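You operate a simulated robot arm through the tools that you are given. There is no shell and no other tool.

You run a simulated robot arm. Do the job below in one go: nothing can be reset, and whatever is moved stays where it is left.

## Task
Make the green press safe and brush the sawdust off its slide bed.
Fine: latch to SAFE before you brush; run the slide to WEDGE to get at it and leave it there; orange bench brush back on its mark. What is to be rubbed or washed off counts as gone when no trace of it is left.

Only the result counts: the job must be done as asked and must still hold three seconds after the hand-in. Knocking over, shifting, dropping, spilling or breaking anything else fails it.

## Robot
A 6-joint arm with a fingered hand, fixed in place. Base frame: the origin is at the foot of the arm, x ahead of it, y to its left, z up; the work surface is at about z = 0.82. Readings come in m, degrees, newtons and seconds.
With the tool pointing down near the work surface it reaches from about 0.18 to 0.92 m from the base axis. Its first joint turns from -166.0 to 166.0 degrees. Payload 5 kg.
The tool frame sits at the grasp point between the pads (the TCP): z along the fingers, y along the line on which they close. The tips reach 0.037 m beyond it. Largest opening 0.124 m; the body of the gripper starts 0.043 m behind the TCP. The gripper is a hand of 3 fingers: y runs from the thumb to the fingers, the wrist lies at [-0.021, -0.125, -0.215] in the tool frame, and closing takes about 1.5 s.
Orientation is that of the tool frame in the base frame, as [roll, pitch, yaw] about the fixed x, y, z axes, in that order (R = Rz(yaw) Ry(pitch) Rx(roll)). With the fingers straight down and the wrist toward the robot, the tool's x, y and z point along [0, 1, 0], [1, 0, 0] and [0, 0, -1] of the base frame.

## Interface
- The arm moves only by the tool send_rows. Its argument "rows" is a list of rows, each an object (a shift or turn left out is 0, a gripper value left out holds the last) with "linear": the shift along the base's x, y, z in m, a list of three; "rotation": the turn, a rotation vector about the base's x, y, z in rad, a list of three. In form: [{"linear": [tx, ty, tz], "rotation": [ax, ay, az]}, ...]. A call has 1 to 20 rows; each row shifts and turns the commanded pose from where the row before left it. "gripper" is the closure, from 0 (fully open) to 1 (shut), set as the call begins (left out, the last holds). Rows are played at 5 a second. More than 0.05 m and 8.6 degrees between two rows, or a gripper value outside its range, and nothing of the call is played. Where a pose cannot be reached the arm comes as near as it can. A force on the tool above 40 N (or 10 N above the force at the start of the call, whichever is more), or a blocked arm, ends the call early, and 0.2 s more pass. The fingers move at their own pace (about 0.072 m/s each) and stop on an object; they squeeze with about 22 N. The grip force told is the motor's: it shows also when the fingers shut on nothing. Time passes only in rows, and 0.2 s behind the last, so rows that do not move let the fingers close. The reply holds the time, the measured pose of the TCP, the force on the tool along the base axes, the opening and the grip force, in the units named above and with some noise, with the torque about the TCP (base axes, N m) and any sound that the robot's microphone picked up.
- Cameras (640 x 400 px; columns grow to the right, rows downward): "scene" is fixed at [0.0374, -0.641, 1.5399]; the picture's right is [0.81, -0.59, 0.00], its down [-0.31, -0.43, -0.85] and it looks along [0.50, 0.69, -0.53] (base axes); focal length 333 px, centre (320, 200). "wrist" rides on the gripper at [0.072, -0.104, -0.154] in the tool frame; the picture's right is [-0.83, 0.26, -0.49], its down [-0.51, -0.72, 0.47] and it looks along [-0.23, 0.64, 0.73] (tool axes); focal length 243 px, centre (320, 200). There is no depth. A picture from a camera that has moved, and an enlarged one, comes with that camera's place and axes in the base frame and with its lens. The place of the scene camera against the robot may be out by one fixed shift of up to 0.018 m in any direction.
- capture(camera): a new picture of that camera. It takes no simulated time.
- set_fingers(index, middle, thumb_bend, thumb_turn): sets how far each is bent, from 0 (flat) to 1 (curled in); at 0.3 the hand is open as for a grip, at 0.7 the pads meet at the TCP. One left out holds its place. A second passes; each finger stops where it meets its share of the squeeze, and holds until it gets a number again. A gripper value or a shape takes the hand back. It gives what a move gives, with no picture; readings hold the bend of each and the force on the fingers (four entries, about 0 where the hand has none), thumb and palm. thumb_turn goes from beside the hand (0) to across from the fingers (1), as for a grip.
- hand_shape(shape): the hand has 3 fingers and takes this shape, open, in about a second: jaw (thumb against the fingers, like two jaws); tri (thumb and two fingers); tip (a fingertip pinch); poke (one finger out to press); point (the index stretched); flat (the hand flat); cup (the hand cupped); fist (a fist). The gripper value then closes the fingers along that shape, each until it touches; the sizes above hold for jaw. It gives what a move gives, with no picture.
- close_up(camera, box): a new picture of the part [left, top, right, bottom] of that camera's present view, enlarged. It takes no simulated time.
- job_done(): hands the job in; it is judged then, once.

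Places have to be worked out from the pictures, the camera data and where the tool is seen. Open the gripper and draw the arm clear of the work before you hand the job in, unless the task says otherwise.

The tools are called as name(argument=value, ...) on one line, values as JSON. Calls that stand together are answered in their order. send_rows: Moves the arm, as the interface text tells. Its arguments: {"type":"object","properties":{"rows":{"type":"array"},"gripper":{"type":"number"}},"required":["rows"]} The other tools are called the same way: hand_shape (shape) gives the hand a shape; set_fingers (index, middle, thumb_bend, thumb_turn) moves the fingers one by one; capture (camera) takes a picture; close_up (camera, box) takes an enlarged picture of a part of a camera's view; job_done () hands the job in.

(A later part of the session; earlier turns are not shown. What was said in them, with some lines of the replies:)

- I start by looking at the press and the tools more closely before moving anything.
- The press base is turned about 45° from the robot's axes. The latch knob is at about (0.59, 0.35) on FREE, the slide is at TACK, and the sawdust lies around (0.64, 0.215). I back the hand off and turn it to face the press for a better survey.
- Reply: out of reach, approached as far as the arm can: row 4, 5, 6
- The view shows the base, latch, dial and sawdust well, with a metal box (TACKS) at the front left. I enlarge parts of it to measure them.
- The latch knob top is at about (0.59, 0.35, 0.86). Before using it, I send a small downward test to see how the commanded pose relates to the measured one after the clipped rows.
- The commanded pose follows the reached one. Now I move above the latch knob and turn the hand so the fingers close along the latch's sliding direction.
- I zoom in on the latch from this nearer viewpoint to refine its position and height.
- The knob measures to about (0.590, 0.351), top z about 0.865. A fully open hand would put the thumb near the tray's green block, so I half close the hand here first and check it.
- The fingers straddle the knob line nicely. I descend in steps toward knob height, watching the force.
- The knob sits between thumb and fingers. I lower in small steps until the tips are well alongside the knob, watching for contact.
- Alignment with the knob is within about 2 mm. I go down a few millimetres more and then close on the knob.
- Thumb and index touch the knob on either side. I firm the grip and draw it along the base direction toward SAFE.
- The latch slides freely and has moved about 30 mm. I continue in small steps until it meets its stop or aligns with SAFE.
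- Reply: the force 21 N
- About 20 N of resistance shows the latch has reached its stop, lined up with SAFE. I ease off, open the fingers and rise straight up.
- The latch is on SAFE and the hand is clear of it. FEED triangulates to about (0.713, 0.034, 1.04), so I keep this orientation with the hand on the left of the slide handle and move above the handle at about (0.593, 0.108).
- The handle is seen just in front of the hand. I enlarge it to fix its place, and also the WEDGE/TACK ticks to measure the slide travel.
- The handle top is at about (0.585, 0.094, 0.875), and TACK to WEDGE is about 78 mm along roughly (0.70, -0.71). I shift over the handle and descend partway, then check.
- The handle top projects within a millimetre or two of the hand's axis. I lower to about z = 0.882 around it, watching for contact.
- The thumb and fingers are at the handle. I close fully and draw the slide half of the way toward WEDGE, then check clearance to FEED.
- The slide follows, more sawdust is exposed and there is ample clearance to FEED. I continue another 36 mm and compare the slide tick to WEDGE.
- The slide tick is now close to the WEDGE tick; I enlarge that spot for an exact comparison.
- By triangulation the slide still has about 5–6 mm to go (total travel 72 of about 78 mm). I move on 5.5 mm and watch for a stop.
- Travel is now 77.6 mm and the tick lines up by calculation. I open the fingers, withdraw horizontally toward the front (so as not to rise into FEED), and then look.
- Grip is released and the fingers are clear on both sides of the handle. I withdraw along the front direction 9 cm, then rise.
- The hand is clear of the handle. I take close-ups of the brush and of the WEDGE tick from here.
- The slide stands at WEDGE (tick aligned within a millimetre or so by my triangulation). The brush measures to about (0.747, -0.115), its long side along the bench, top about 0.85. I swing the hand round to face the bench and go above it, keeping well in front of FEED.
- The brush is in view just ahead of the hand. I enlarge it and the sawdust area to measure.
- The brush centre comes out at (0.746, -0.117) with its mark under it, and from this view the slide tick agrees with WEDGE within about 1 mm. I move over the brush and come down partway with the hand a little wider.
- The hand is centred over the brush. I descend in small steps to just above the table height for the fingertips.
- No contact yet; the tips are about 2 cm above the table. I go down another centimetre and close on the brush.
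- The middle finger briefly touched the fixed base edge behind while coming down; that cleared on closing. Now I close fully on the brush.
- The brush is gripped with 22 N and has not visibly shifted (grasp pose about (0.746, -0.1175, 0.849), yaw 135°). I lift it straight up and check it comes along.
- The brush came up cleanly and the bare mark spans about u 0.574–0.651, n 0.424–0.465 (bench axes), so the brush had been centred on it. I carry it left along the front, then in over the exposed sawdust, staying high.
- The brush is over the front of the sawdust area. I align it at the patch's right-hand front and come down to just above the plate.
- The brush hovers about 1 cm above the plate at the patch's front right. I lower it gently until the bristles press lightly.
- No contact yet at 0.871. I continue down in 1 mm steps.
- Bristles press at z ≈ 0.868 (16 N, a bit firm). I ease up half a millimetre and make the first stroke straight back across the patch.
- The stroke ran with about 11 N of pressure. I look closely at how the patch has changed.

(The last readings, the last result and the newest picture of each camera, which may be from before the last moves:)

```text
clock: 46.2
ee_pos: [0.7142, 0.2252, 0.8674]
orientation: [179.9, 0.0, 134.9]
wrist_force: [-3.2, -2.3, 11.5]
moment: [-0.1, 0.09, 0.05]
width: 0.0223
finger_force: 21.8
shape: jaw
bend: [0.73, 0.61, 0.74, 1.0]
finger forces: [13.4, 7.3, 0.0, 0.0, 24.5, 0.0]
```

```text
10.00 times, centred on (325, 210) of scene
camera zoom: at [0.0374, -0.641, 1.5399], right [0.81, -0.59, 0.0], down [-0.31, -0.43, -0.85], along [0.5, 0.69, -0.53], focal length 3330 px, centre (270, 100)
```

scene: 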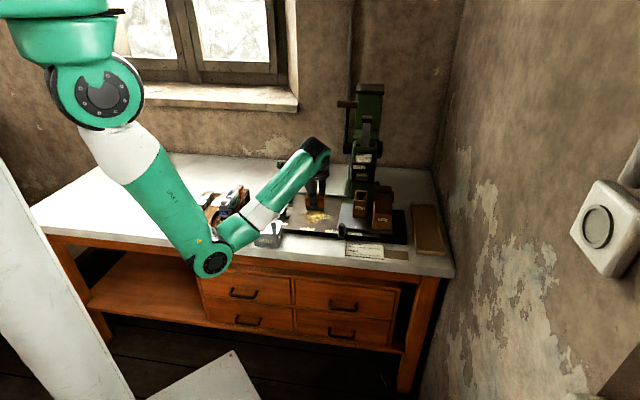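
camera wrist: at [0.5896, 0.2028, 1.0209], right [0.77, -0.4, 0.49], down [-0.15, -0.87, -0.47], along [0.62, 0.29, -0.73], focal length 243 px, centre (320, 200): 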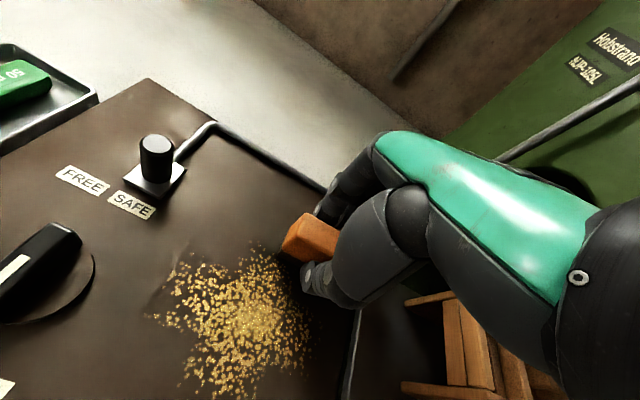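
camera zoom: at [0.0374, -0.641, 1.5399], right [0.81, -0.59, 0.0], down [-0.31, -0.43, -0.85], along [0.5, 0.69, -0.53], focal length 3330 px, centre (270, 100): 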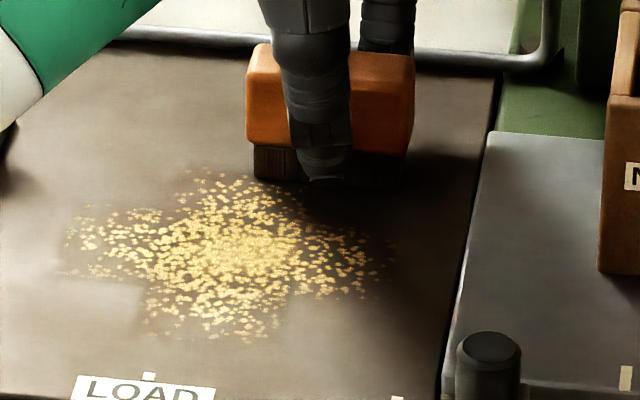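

It isn't obvious yet that the stroke removed anything, so rubbing back and forth may be needed. I stroke back over the same strip and compare.

send_rows(rows=[{"linear": [-0.0106, -0.0106, 0]}, {"linear": [-0.0106, -0.0106, 0]}, {"linear": [-0.0106, -0.0106, 0]}, {"linear": [-0.0106, -0.0106, 0]}, {"linear": [-0.0106, -0.0106, 0]}, {"linear": [-0.0106, -0.0106, 0]}, {"linear": [-0.0106, -0.0106, 0]}, {"linear": [-0.0106, -0.0106, 0]}, {"linear": [-0.0106, -0.0106, 0]}])

close_up(camera="wrist", box=[200, 120, 380, 300])

close_up(camera="scene", box=[295, 190, 355, 230])

```text
clock: 48.2
ee_pos: [0.6191, 0.1294, 0.8673]
orientation: [179.9, -0.1, 135.0]
wrist_force: [3.1, 2.9, 11.7]
moment: [0.12, -0.14, 0.01]
width: 0.0223
finger_force: 22.3
shape: jaw
bend: [0.73, 0.61, 0.74, 1.0]
finger forces: [16.0, 9.1, 0.0, 0.0, 21.0, 0.1]
```

```text
2.22 times, centred on (290, 210) of wrist
camera zoom: at [0.4941, 0.1076, 1.0208], right [0.77, -0.4, 0.49], down [-0.15, -0.87, -0.47], along [0.62, 0.29, -0.73], focal length 539 px, centre (387, 178)
```

zoom: 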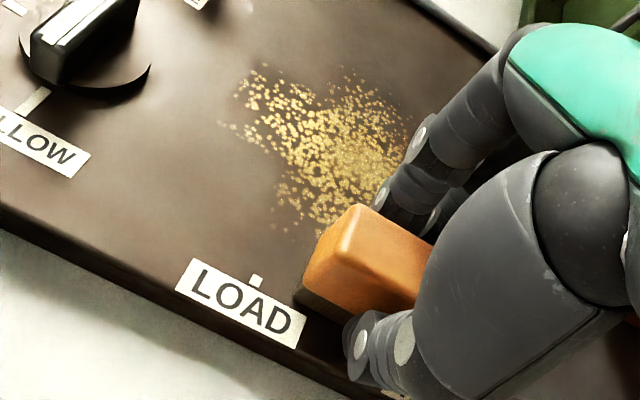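

```text
10.00 times, centred on (325, 210) of scene
camera zoom: at [0.0374, -0.641, 1.5399], right [0.81, -0.59, 0.0], down [-0.31, -0.43, -0.85], along [0.5, 0.69, -0.53], focal length 3330 px, centre (270, 100)
```

zoom: 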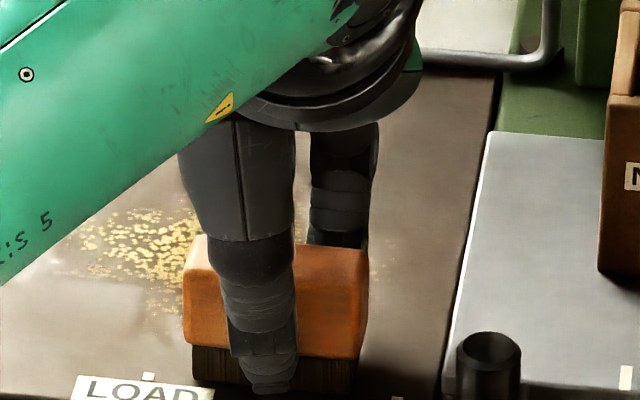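

The whole patch looks paler after the two passes, so rubbing works and it fades with coverage. I move 4 cm left and do a stroke out and back over the middle of the patch.

send_rows(rows=[{"linear": [-0.0141, 0.0141, 0]}, {"linear": [-0.0141, 0.0141, 0]}, {"linear": [0.0106, 0.0106, 0]}, {"linear": [0.0106, 0.0106, 0]}, {"linear": [0.0106, 0.0106, 0]}, {"linear": [0.0106, 0.0106, 0]}, {"linear": [0.0106, 0.0106, 0]}, {"linear": [0.0106, 0.0106, 0]}, {"linear": [0.0106, 0.0106, 0]}, {"linear": [0.0106, 0.0106, 0]}, {"linear": [0.0106, 0.0106, 0]}])

close_up(camera="scene", box=[295, 190, 355, 230])

capture(camera="wrist")

```text
clock: 50.6
ee_pos: [0.686, 0.254, 0.8672]
orientation: [-179.9, 0.0, 134.9]
wrist_force: [-2.4, -1.7, 7.0]
moment: [-0.03, 0.09, 0.02]
width: 0.0223
finger_force: 22.3
shape: jaw
bend: [0.73, 0.61, 0.74, 1.0]
finger forces: [13.7, 7.3, 0.0, 0.0, 23.8, 0.0]
```

```text
10.00 times, centred on (325, 210) of scene
camera zoom: at [0.0374, -0.641, 1.5399], right [0.81, -0.59, 0.0], down [-0.31, -0.43, -0.85], along [0.5, 0.69, -0.53], focal length 3330 px, centre (270, 100)
```

zoom: 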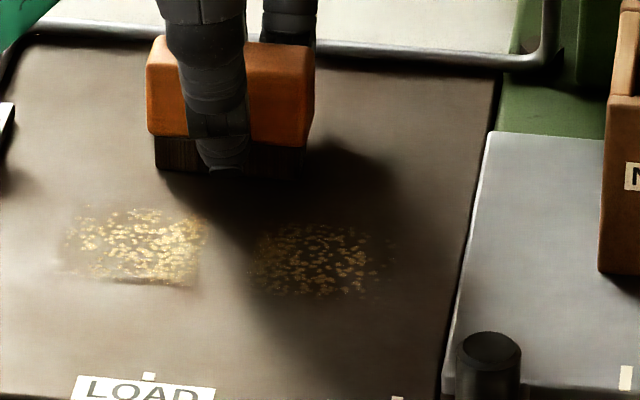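

```text
taken
camera wrist: at [0.5619, 0.2311, 1.021], right [0.77, -0.4, 0.49], down [-0.15, -0.87, -0.47], along [0.62, 0.29, -0.73], focal length 243 px, centre (320, 200)
```

wrist: 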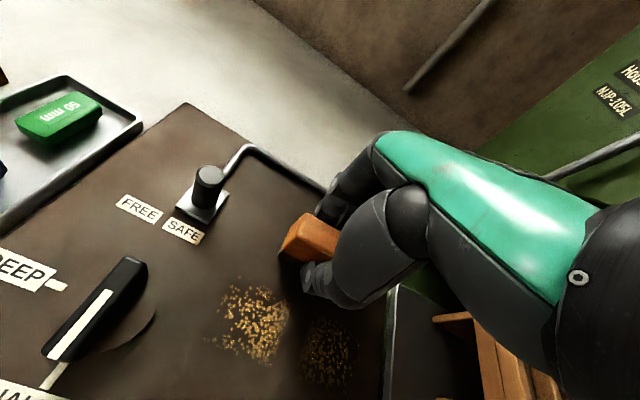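

The middle strip is completely clean now; a left patch (u about 0.254–0.307) and a dimmed right patch (u about 0.326–0.380) remain. I shift left and stroke back over the left patch, then return.

send_rows(rows=[{"linear": [-0.0097, 0.0097, 0]}, {"linear": [-0.0097, 0.0097, 0]}, {"linear": [-0.0106, -0.0106, 0]}, {"linear": [-0.0106, -0.0106, 0]}, {"linear": [-0.0106, -0.0106, 0]}, {"linear": [-0.0106, -0.0106, 0]}, {"linear": [-0.0106, -0.0106, 0]}, {"linear": [-0.0106, -0.0106, 0]}, {"linear": [-0.0106, -0.0106, 0]}, {"linear": [-0.0106, -0.0106, 0]}])

send_rows(rows=[{"linear": [0.0106, 0.0106, 0]}, {"linear": [0.0106, 0.0106, 0]}, {"linear": [0.0106, 0.0106, 0]}, {"linear": [0.0106, 0.0106, 0]}, {"linear": [0.0106, 0.0106, 0]}, {"linear": [0.0106, 0.0106, 0]}, {"linear": [0.0106, 0.0106, 0]}, {"linear": [0.0106, 0.0106, 0]}])

close_up(camera="scene", box=[295, 190, 355, 230])

capture(camera="wrist")

```text
clock: 52.8
ee_pos: [0.5822, 0.1897, 0.8661]
orientation: [180.0, 0.0, 135.0]
wrist_force: [3.1, 2.3, 9.5]
moment: [0.11, -0.08, 0.0]
width: 0.0221
finger_force: 22.0
shape: jaw
bend: [0.73, 0.61, 0.74, 1.0]
finger forces: [15.5, 8.9, 0.0, 0.0, 21.1, 0.1]
```

```text
clock: 54.6
ee_pos: [0.6667, 0.2735, 0.8676]
orientation: [-179.9, 0.0, 135.0]
wrist_force: [-2.2, -1.9, 5.9]
moment: [0.0, 0.08, -0.04]
width: 0.0221
finger_force: 21.9
shape: jaw
bend: [0.73, 0.61, 0.74, 1.0]
finger forces: [13.7, 7.6, 0.0, 0.0, 23.6, 0.0]
```

```text
10.00 times, centred on (325, 210) of scene
camera zoom: at [0.0374, -0.641, 1.5399], right [0.81, -0.59, 0.0], down [-0.31, -0.43, -0.85], along [0.5, 0.69, -0.53], focal length 3330 px, centre (270, 100)
```

zoom: 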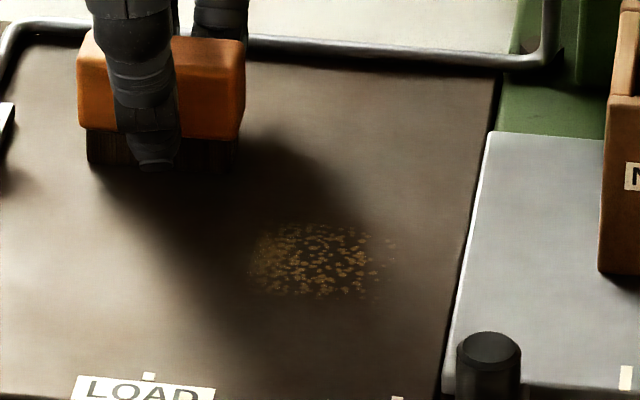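

```text
taken
camera wrist: at [0.5423, 0.2505, 1.0209], right [0.77, -0.4, 0.49], down [-0.15, -0.87, -0.47], along [0.62, 0.29, -0.73], focal length 243 px, centre (320, 200)
```

wrist: 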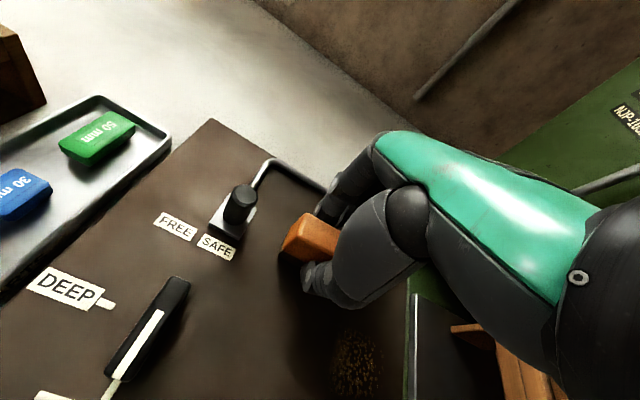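

The left patch is gone. Only the dimmed right patch remains; I move right to u ≈ 0.355 and rub out and back over it.

send_rows(rows=[{"linear": [0.0136, -0.0136, 0]}, {"linear": [0.0136, -0.0136, 0]}, {"linear": [0.0136, -0.0136, 0]}, {"linear": [0.0136, -0.0136, 0]}, {"linear": [-0.0106, -0.0106, 0]}, {"linear": [-0.0106, -0.0106, 0]}, {"linear": [-0.0106, -0.0106, 0]}, {"linear": [-0.0106, -0.0106, 0]}, {"linear": [-0.0106, -0.0106, 0]}, {"linear": [-0.0106, -0.0106, 0]}, {"linear": [-0.0106, -0.0106, 0]}, {"linear": [-0.0106, -0.0106, 0]}, {"linear": [-0.0106, -0.0106, 0]}])

send_rows(rows=[{"linear": [0.0106, 0.0106, 0]}, {"linear": [0.0106, 0.0106, 0]}, {"linear": [0.0106, 0.0106, 0]}, {"linear": [0.0106, 0.0106, 0]}, {"linear": [0.0106, 0.0106, 0]}, {"linear": [0.0106, 0.0106, 0]}, {"linear": [0.0106, 0.0106, 0]}, {"linear": [0.0106, 0.0106, 0]}, {"linear": [0.0106, 0.0106, 0]}])

close_up(camera="scene", box=[295, 190, 355, 230])

capture(camera="wrist")

```text
clock: 57.4
ee_pos: [0.6255, 0.1229, 0.867]
orientation: [180.0, -0.1, 135.0]
wrist_force: [3.4, 3.0, 10.5]
moment: [0.09, -0.1, 0.0]
width: 0.0222
finger_force: 21.9
shape: jaw
bend: [0.73, 0.61, 0.74, 1.0]
finger forces: [15.6, 8.8, 0.0, 0.0, 21.2, 0.1]
```

```text
clock: 59.4
ee_pos: [0.7225, 0.2192, 0.8677]
orientation: [180.0, 0.0, 135.0]
wrist_force: [-2.3, -0.9, 6.4]
moment: [-0.02, 0.01, 0.02]
width: 0.0222
finger_force: 21.9
shape: jaw
bend: [0.73, 0.61, 0.74, 1.0]
finger forces: [13.8, 7.5, 0.0, 0.0, 23.4, 0.0]
```

```text
10.00 times, centred on (325, 210) of scene
camera zoom: at [0.0374, -0.641, 1.5399], right [0.81, -0.59, 0.0], down [-0.31, -0.43, -0.85], along [0.5, 0.69, -0.53], focal length 3330 px, centre (270, 100)
```

zoom: 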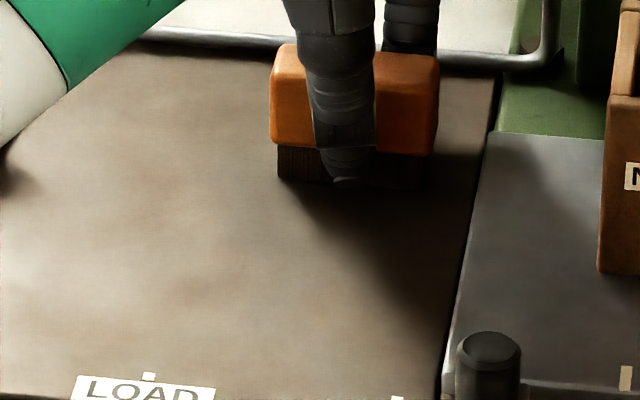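

```text
taken
camera wrist: at [0.5967, 0.1967, 1.0207], right [0.77, -0.4, 0.49], down [-0.15, -0.87, -0.47], along [0.62, 0.29, -0.73], focal length 243 px, centre (320, 200)
```

wrist: 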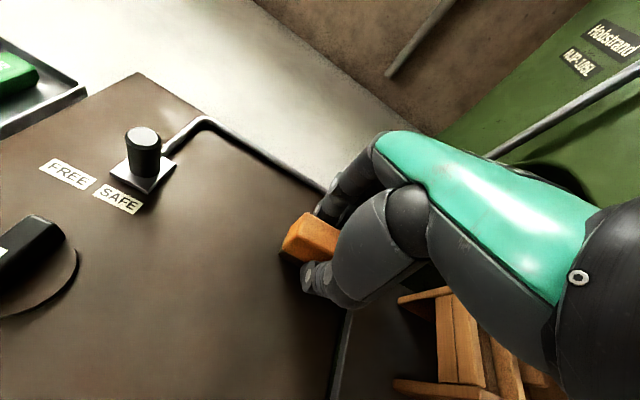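

No grains are visible any more. For safety I make one last pass a centimetre further right on the way back, then lift and inspect.

send_rows(rows=[{"linear": [0.0064, -0.0064, 0]}, {"linear": [-0.0106, -0.0106, 0]}, {"linear": [-0.0106, -0.0106, 0]}, {"linear": [-0.0106, -0.0106, 0]}, {"linear": [-0.0106, -0.0106, 0]}, {"linear": [-0.0106, -0.0106, 0]}, {"linear": [-0.0106, -0.0106, 0]}, {"linear": [-0.0106, -0.0106, 0]}, {"linear": [-0.0106, -0.0106, 0]}, {"linear": [-0.0106, -0.0106, 0]}])

send_rows(rows=[{"linear": [-0.005, 0.005, 0.015]}, {"linear": [-0.01, 0.01, 0.03]}, {"linear": [-0.01, 0.005, 0.03]}, {"linear": [-0.01, -0.01, 0.02]}])

close_up(camera="scene", box=[285, 185, 365, 235])

capture(camera="wrist")

close_up(camera="wrist", box=[200, 140, 340, 260])

```text
clock: 61.6
ee_pos: [0.6316, 0.1162, 0.8677]
orientation: [180.0, 0.1, 135.0]
wrist_force: [1.4, 1.5, 8.4]
moment: [0.07, -0.08, 0.01]
width: 0.0219
finger_force: 21.8
shape: jaw
bend: [0.73, 0.61, 0.74, 1.0]
finger forces: [15.1, 8.3, 0.1, 0.0, 21.2, 0.0]
```

```text
clock: 62.6
ee_pos: [0.5978, 0.1285, 0.9628]
orientation: [180.0, 0.1, 135.1]
wrist_force: [0.8, 0.6, -1.5]
moment: [0.0, 0.01, 0.0]
width: 0.022
finger_force: 22.4
shape: jaw
bend: [0.73, 0.61, 0.74, 1.0]
finger forces: [13.5, 7.2, 0.0, 0.1, 20.7, 0.0]
```

```text
8.00 times, centred on (325, 210) of scene
camera zoom: at [0.0374, -0.641, 1.5399], right [0.81, -0.59, 0.0], down [-0.31, -0.43, -0.85], along [0.5, 0.69, -0.53], focal length 2664 px, centre (280, 120)
```

zoom: 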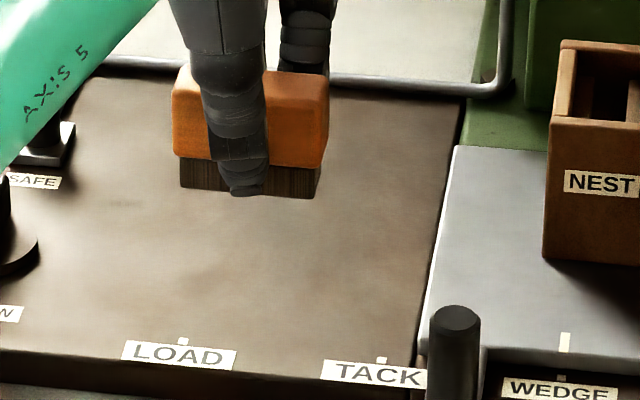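

```text
taken
camera wrist: at [0.4736, 0.104, 1.1158], right [0.77, -0.4, 0.49], down [-0.15, -0.87, -0.47], along [0.62, 0.29, -0.73], focal length 243 px, centre (320, 200)
```

wrist: 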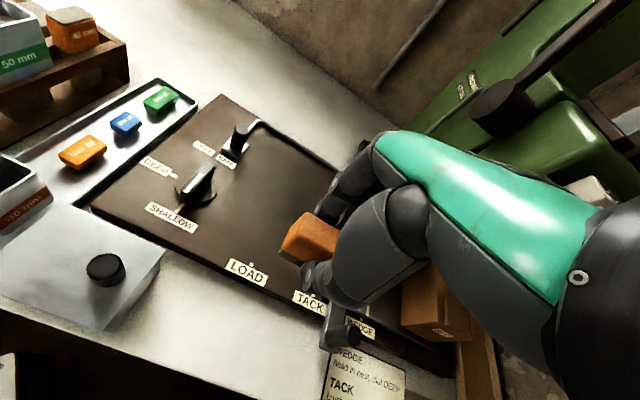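

```text
3.33 times, centred on (270, 200) of wrist
camera zoom: at [0.4736, 0.104, 1.1158], right [0.77, -0.4, 0.49], down [-0.15, -0.87, -0.47], along [0.62, 0.29, -0.73], focal length 809 px, centre (487, 200)
```

zoom: 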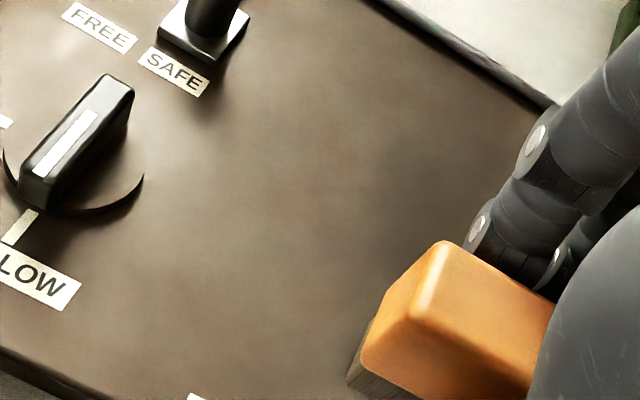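

The plate is clean all over, the latch is on SAFE and the slide tick sits at WEDGE. I check that the brush sits unchanged in the grip, then carry it back the way it came.

close_up(camera="wrist", box=[220, 160, 380, 300])

send_rows(rows=[{"linear": [0.0035, -0.046, 0]}, {"linear": [0.0035, -0.046, 0]}, {"linear": [0.0035, -0.046, 0]}, {"linear": [0.02475, -0.02475, 0]}, {"linear": [0.02475, -0.02475, 0]}, {"linear": [0.02475, -0.02475, 0]}, {"linear": [0.02475, -0.02475, 0]}, {"linear": [0.02475, -0.02475, 0]}, {"linear": [0, 0, 0]}])

close_up(camera="wrist", box=[220, 160, 380, 300])

close_up(camera="scene", box=[340, 180, 440, 260])

```text
2.86 times, centred on (300, 230) of wrist
camera zoom: at [0.4736, 0.104, 1.1158], right [0.77, -0.4, 0.49], down [-0.15, -0.87, -0.47], along [0.62, 0.29, -0.73], focal length 693 px, centre (377, 114)
```

zoom: 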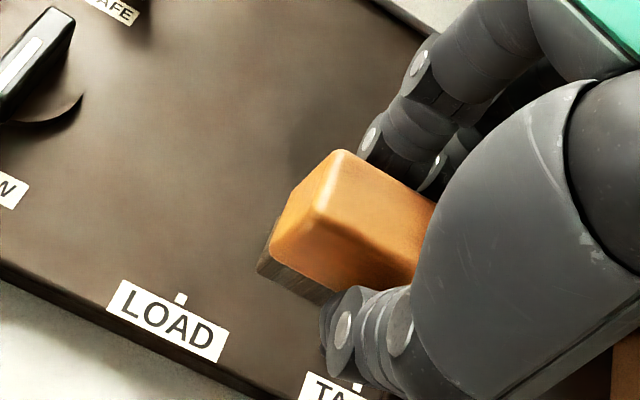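

```text
clock: 64.6
ee_pos: [0.732, -0.136, 0.9611]
orientation: [-179.9, 0.0, 135.0]
wrist_force: [1.0, -0.2, 0.2]
moment: [0.0, -0.02, 0.0]
width: 0.022
finger_force: 22.1
shape: jaw
bend: [0.73, 0.61, 0.74, 1.0]
finger forces: [13.2, 7.1, 0.0, 0.0, 20.3, 0.0]
```

```text
2.86 times, centred on (300, 230) of wrist
camera zoom: at [0.6071, -0.1575, 1.1152], right [0.77, -0.4, 0.49], down [-0.15, -0.87, -0.47], along [0.62, 0.29, -0.73], focal length 693 px, centre (377, 114)
```

zoom: 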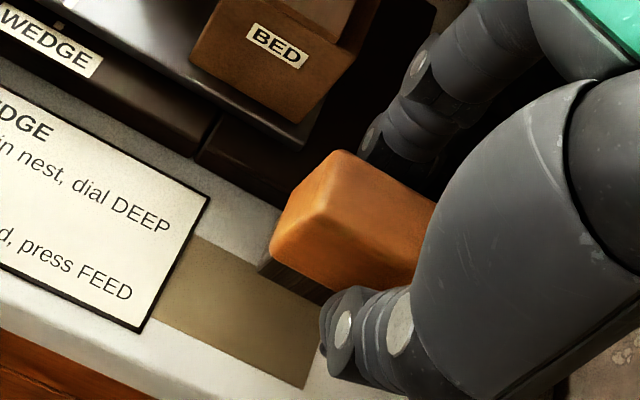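

```text
5.00 times, centred on (390, 220) of scene
camera zoom: at [0.0374, -0.641, 1.5399], right [0.81, -0.59, 0.0], down [-0.31, -0.43, -0.85], along [0.5, 0.69, -0.53], focal length 1665 px, centre (-30, 100)
```

zoom: 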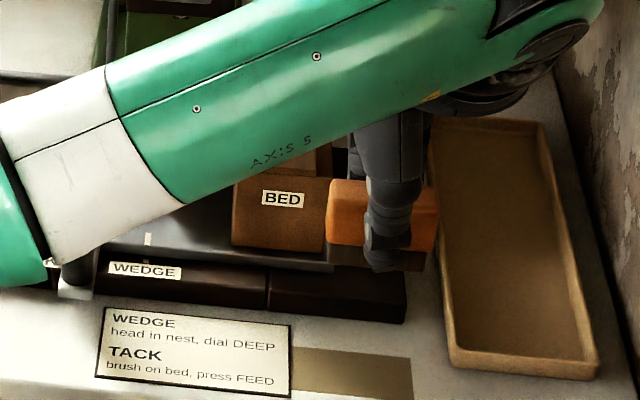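

The brush sits in the grip as before (within about 1 mm). The commanded path says (+0.0146, +0.0176) back to the grasp point; I go over the mark and lower to just above the table.

send_rows(rows=[{"linear": [0.0073, 0.0088, 0]}, {"linear": [0.0073, 0.0088, -0.01]}, {"linear": [0, 0, -0.03]}, {"linear": [0, 0, -0.03]}, {"linear": [0, 0, -0.02]}, {"linear": [0, 0, -0.012]}, {"linear": [0, 0, 0]}])

close_up(camera="wrist", box=[220, 160, 380, 300])

close_up(camera="scene", box=[360, 200, 440, 260])

```text
clock: 66.2
ee_pos: [0.7462, -0.1187, 0.8607]
orientation: [-179.9, 0.0, 135.0]
wrist_force: [-0.2, 0.5, -0.9]
moment: [0.02, 0.02, -0.01]
width: 0.0219
finger_force: 21.7
shape: jaw
bend: [0.73, 0.61, 0.74, 1.0]
finger forces: [13.2, 7.1, 0.0, 0.0, 20.3, 0.0]
```

```text
2.86 times, centred on (300, 230) of wrist
camera zoom: at [0.6217, -0.14, 1.0132], right [0.77, -0.4, 0.49], down [-0.15, -0.87, -0.47], along [0.62, 0.29, -0.73], focal length 693 px, centre (377, 114)
```

zoom: 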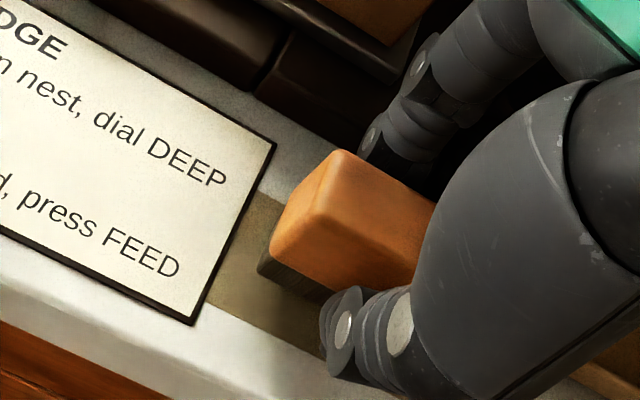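

```text
6.67 times, centred on (400, 230) of scene
camera zoom: at [0.0374, -0.641, 1.5399], right [0.81, -0.59, 0.0], down [-0.31, -0.43, -0.85], along [0.5, 0.69, -0.53], focal length 2220 px, centre (-213, 0)
```

zoom: 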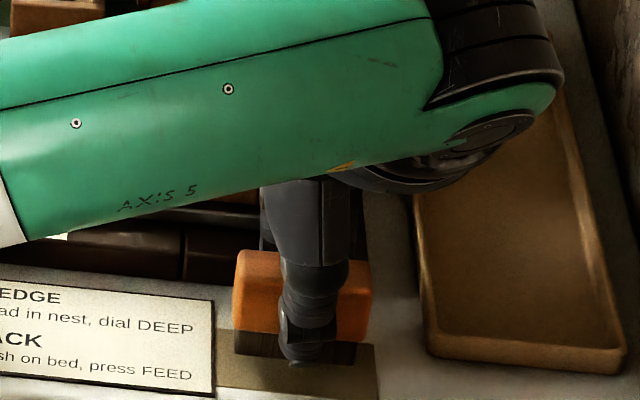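

The brush is right above its mark, about 1 cm up. I lower in small steps until it just touches down.

send_rows(rows=[{"linear": [0, 0, -0.004]}, {"linear": [0, 0, -0.003]}, {"linear": [0, 0, -0.002]}, {"linear": [0, 0, -0.001]}, {"linear": [0, 0, 0]}])

```text
clock: 67.4
ee_pos: [0.7466, -0.1176, 0.8497]
orientation: [-180.0, 0.1, 134.9]
wrist_force: [0.7, -0.2, -1.6]
moment: [0.0, -0.01, -0.01]
width: 0.0217
finger_force: 22.1
shape: jaw
bend: [0.73, 0.61, 0.74, 1.0]
finger forces: [13.1, 7.2, 0.0, 0.0, 20.3, 0.0]
```

send_rows(rows=[{"linear": [0, 0, -0.001]}, {"linear": [0, 0, -0.0005]}, {"linear": [0, 0, 0]}])

```text
clock: 68.2
ee_pos: [0.7471, -0.1172, 0.8474]
orientation: [180.0, 0.0, 135.1]
wrist_force: [-0.9, -0.4, -1.7]
moment: [0.04, 0.0, 0.02]
width: 0.0219
finger_force: 22.2
shape: jaw
bend: [0.73, 0.61, 0.74, 1.0]
finger forces: [13.2, 7.2, 0.1, 0.1, 20.4, 0.0]
```

Still floating (the brush likely rode up a millimetre in the grip while pressing). I go on in half-millimetre steps.

send_rows(rows=[{"linear": [0, 0, -0.0007]}, {"linear": [0, 0, -0.0007]}, {"linear": [0, 0, 0]}])

```text
clock: 69.0
ee_pos: [0.7466, -0.1179, 0.8479]
orientation: [179.9, 0.0, 135.0]
wrist_force: [-1.4, -0.9, 3.1]
moment: [0.03, -0.04, 0.01]
width: 0.0218
finger_force: 21.8
shape: jaw
bend: [0.73, 0.61, 0.74, 1.0]
finger forces: [13.0, 7.0, 0.0, 0.0, 21.1, 0.0]
```

It has touched down with about 4 N. I open the fingers just enough to clear the brush without touching the base edge behind.

send_rows(rows=[{"linear": [0, 0, 0]}, {"linear": [0, 0, 0]}, {"linear": [0, 0, 0]}, {"linear": [0, 0, 0]}, {"linear": [0, 0, 0]}], gripper=0.65)

close_up(camera="wrist", box=[220, 160, 380, 300])

close_up(camera="scene", box=[360, 200, 440, 260])

```text
clock: 70.2
ee_pos: [0.746, -0.1164, 0.847]
orientation: [179.9, 0.1, 135.0]
wrist_force: [0.7, 0.7, 0.0]
moment: [0.0, 0.05, 0.01]
width: 0.0432
finger_force: 0.0
shape: jaw
bend: [0.74, 0.52, 0.73, 1.0]
finger forces: [0.1, 0.0, 0.0, 0.0, 0.0, 0.0]
```

```text
2.86 times, centred on (300, 230) of wrist
camera zoom: at [0.6219, -0.1399, 1.0006], right [0.77, -0.4, 0.49], down [-0.15, -0.87, -0.47], along [0.62, 0.29, -0.73], focal length 693 px, centre (377, 114)
```

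zoom: 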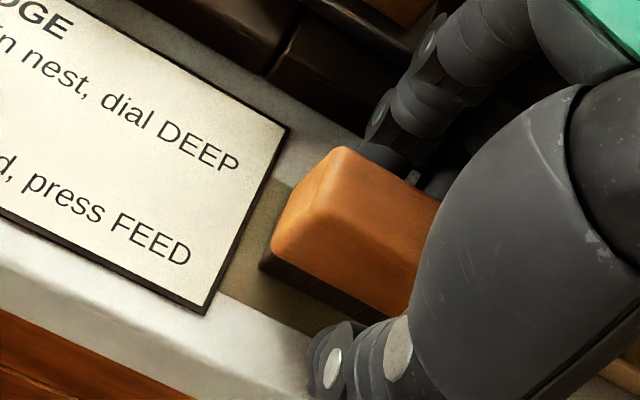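

```text
6.67 times, centred on (400, 230) of scene
camera zoom: at [0.0374, -0.641, 1.5399], right [0.81, -0.59, 0.0], down [-0.31, -0.43, -0.85], along [0.5, 0.69, -0.53], focal length 2220 px, centre (-213, 0)
```

zoom: 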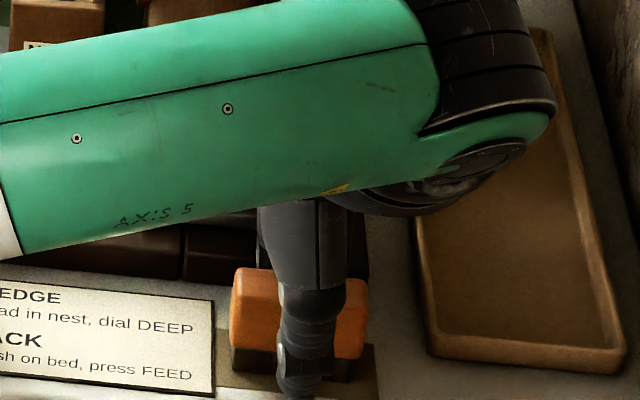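

The brush stands exactly where it was in the pictures before, and the fingers are free of it. I rise straight up.

send_rows(rows=[{"linear": [0, 0, 0.005]}, {"linear": [0, 0, 0.01]}, {"linear": [0, 0, 0.02]}, {"linear": [0, 0, 0.03]}, {"linear": [0, 0, 0.03]}])

close_up(camera="scene", box=[360, 200, 440, 260])

close_up(camera="wrist", box=[220, 160, 380, 300])

```text
clock: 71.4
ee_pos: [0.746, -0.1184, 0.9417]
orientation: [-180.0, 0.0, 135.1]
wrist_force: [-0.1, 0.9, 0.0]
moment: [-0.03, -0.01, 0.03]
width: 0.043
finger_force: 0.0
shape: jaw
bend: [0.74, 0.52, 0.73, 1.0]
finger forces: [0.0, 0.1, 0.0, 0.0, 0.0, 0.1]
```

```text
6.67 times, centred on (400, 230) of scene
camera zoom: at [0.0374, -0.641, 1.5399], right [0.81, -0.59, 0.0], down [-0.31, -0.43, -0.85], along [0.5, 0.69, -0.53], focal length 2220 px, centre (-213, 0)
```

zoom: 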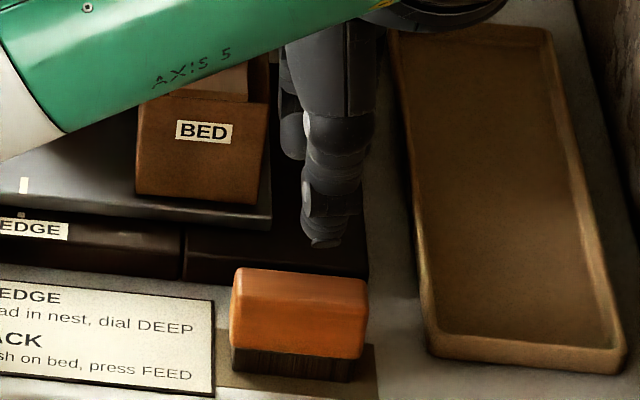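

```text
2.86 times, centred on (300, 230) of wrist
camera zoom: at [0.6216, -0.1401, 1.0962], right [0.77, -0.4, 0.49], down [-0.15, -0.87, -0.47], along [0.62, 0.29, -0.73], focal length 693 px, centre (377, 114)
```

zoom: 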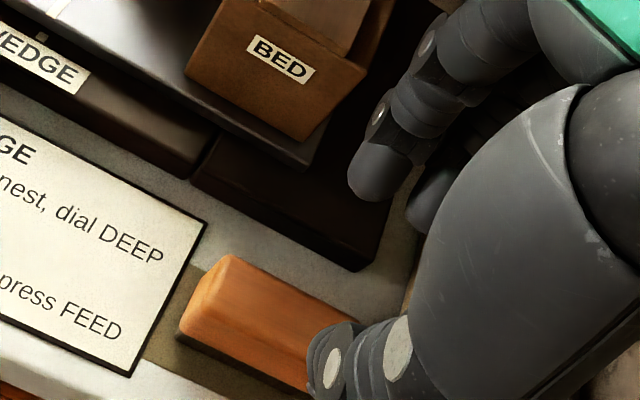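

The brush stands upright on its mark. I open the hand and draw the arm back to the front, away from the bench, then inspect everything.

send_rows(rows=[{"linear": [-0.03, -0.03, 0.015]}, {"linear": [-0.03, -0.03, 0.015]}, {"linear": [-0.03, -0.03, 0.015]}, {"linear": [-0.03, -0.03, 0.015]}, {"linear": [-0.03, -0.03, 0.01]}], gripper=0.0)

capture(camera="scene")

capture(camera="wrist")

```text
clock: 72.6
ee_pos: [0.5958, -0.2676, 1.0126]
orientation: [-180.0, 0.0, 135.0]
wrist_force: [0.2, 0.4, 0.1]
moment: [-0.04, 0.0, 0.03]
width: 0.1238
finger_force: 0.1
shape: jaw
bend: [0.3, 0.3, 0.3, 0.98]
finger forces: [0.0, 0.0, 0.1, 0.0, 0.0, 0.0]
```

```text
taken
```

scene: 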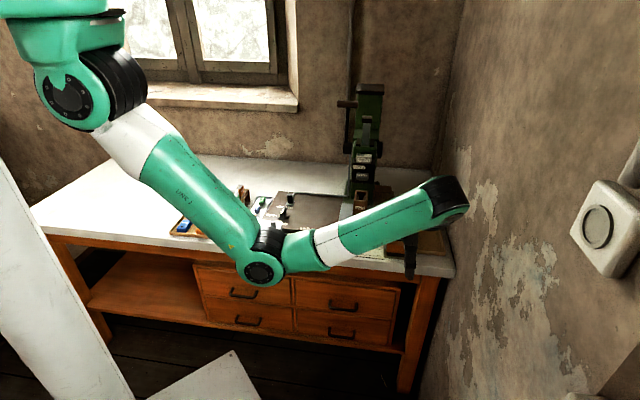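

```text
taken
camera wrist: at [0.4715, -0.2905, 1.1669], right [0.77, -0.4, 0.49], down [-0.15, -0.87, -0.47], along [0.62, 0.29, -0.73], focal length 243 px, centre (320, 200)
```

wrist: 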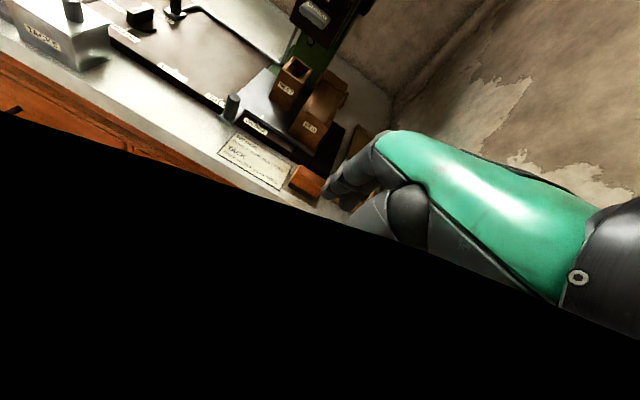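

The arm is back in front. I inspect the pieces closely from both cameras.

close_up(camera="wrist", box=[80, 0, 280, 125])

close_up(camera="wrist", box=[200, 80, 360, 210])

close_up(camera="scene", box=[170, 170, 370, 270])

close_up(camera="wrist", box=[0, 0, 160, 100])

```text
3.20 times, centred on (180, 62) of wrist
camera zoom: at [0.4715, -0.2905, 1.1669], right [0.77, -0.4, 0.49], down [-0.15, -0.87, -0.47], along [0.62, 0.29, -0.73], focal length 776 px, centre (768, 640)
```

zoom: 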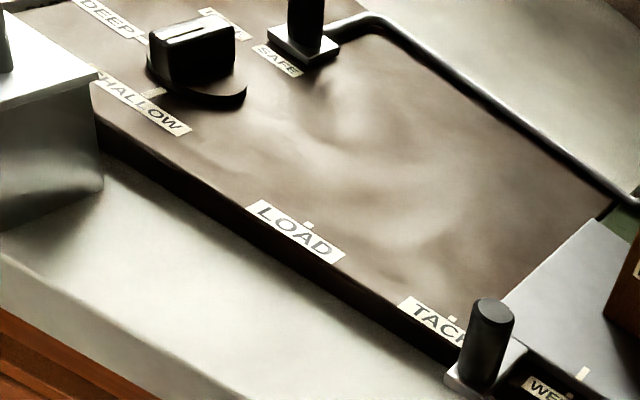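

```text
3.08 times, centred on (280, 145) of wrist
camera zoom: at [0.4715, -0.2905, 1.1669], right [0.77, -0.4, 0.49], down [-0.15, -0.87, -0.47], along [0.62, 0.29, -0.73], focal length 746 px, centre (443, 369)
```

zoom: 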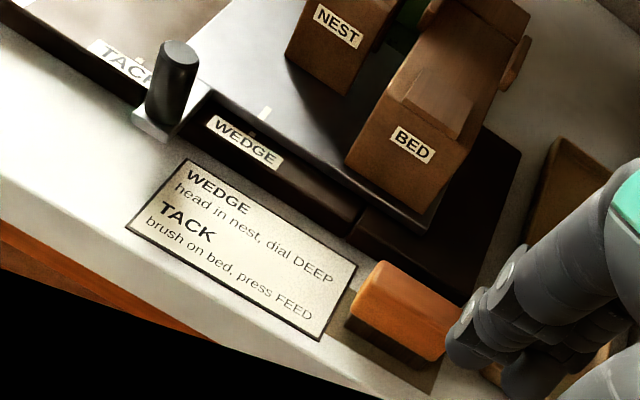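

```text
3.20 times, centred on (270, 220) of scene
camera zoom: at [0.0374, -0.641, 1.5399], right [0.81, -0.59, 0.0], down [-0.31, -0.43, -0.85], along [0.5, 0.69, -0.53], focal length 1066 px, centre (480, 136)
```

zoom: 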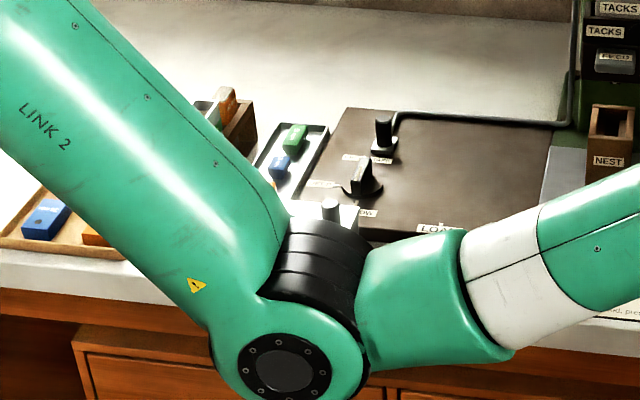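

```text
4.00 times, centred on (80, 50) of wrist
camera zoom: at [0.4715, -0.2905, 1.1669], right [0.77, -0.4, 0.49], down [-0.15, -0.87, -0.47], along [0.62, 0.29, -0.73], focal length 970 px, centre (1280, 800)
```

zoom: 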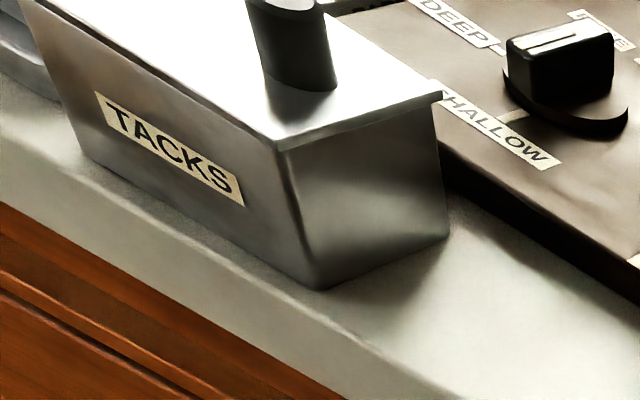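

Latch on SAFE, slide at WEDGE, plate clean, brush on its mark. I raise the arm out of the scene camera's line to compare the rest of the bench with the first picture.

send_rows(rows=[{"linear": [0.0, -0.02, 0.04]}, {"linear": [0.0, -0.02, 0.04]}, {"linear": [0.0, -0.02, 0.04]}, {"linear": [0.0, -0.02, 0.04]}, {"linear": [0.0, -0.02, 0.04]}])

capture(camera="scene")

close_up(camera="scene", box=[300, 160, 460, 260])

close_up(camera="scene", box=[160, 160, 320, 260])

```text
clock: 73.8
ee_pos: [0.6535, -0.384, 1.1703]
orientation: [180.0, 0.1, 135.0]
wrist_force: [0.3, -0.1, 0.4]
moment: [-0.03, 0.0, 0.02]
width: 0.1239
finger_force: 0.0
shape: jaw
bend: [0.3, 0.3, 0.3, 0.98]
finger forces: [0.0, 0.0, 0.0, 0.0, 0.1, 0.1]
out of reach, approached as far as the arm can: row 2, 3, 4, 5
```

```text
taken
```

scene: 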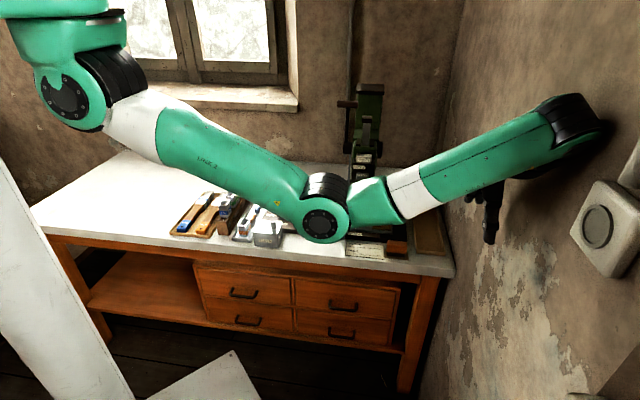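

```text
4.00 times, centred on (380, 210) of scene
camera zoom: at [0.0374, -0.641, 1.5399], right [0.81, -0.59, 0.0], down [-0.31, -0.43, -0.85], along [0.5, 0.69, -0.53], focal length 1332 px, centre (80, 160)
```

zoom: 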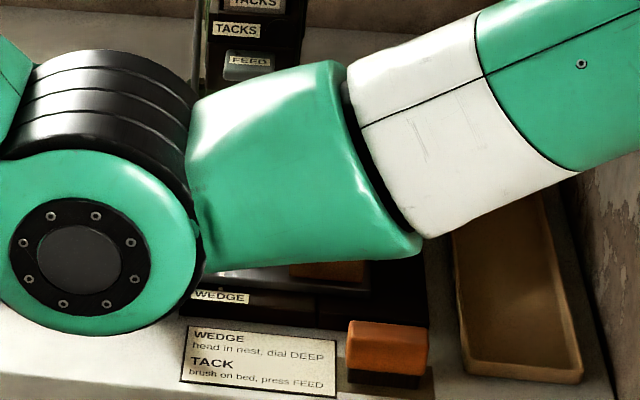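

```text
4.00 times, centred on (240, 210) of scene
camera zoom: at [0.0374, -0.641, 1.5399], right [0.81, -0.59, 0.0], down [-0.31, -0.43, -0.85], along [0.5, 0.69, -0.53], focal length 1332 px, centre (640, 160)
```

zoom: 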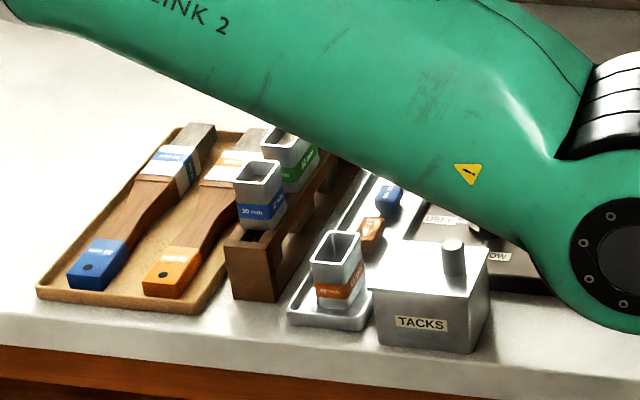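

Everything matches the first picture: the TACKS box, trays and brushes are where they were, and the bench brush is on its mark. The latch is at SAFE, the slide at WEDGE, the plate is clean, and the hand is open and clear, so I hand in the job.

job_done()

```text
The job is handed in.
```

The press is safe and its slide bed is clean, and I've handed the job in.

- **Latch:** I pushed it to its stop at SAFE before any brushing. It stayed there after I let go.
- **Slide:** I ran it from TACK to WEDGE and left it there. Its tick lines up with the WEDGE tick to within about 1 mm in the pictures.
- **Sawdust:** I brushed the whole patch. No grains show in the close-ups from either camera.
- **Bench brush:** the orange brush is upright on its mark, in the same place as before I picked it up.
- **Everything else:** the TACKS box, tray and other brushes I could see match the first picture. As the hand came down for the brush, a finger lightly touched the press base, with no sign that anything moved.

The hand is open and the arm is clear of the bench.
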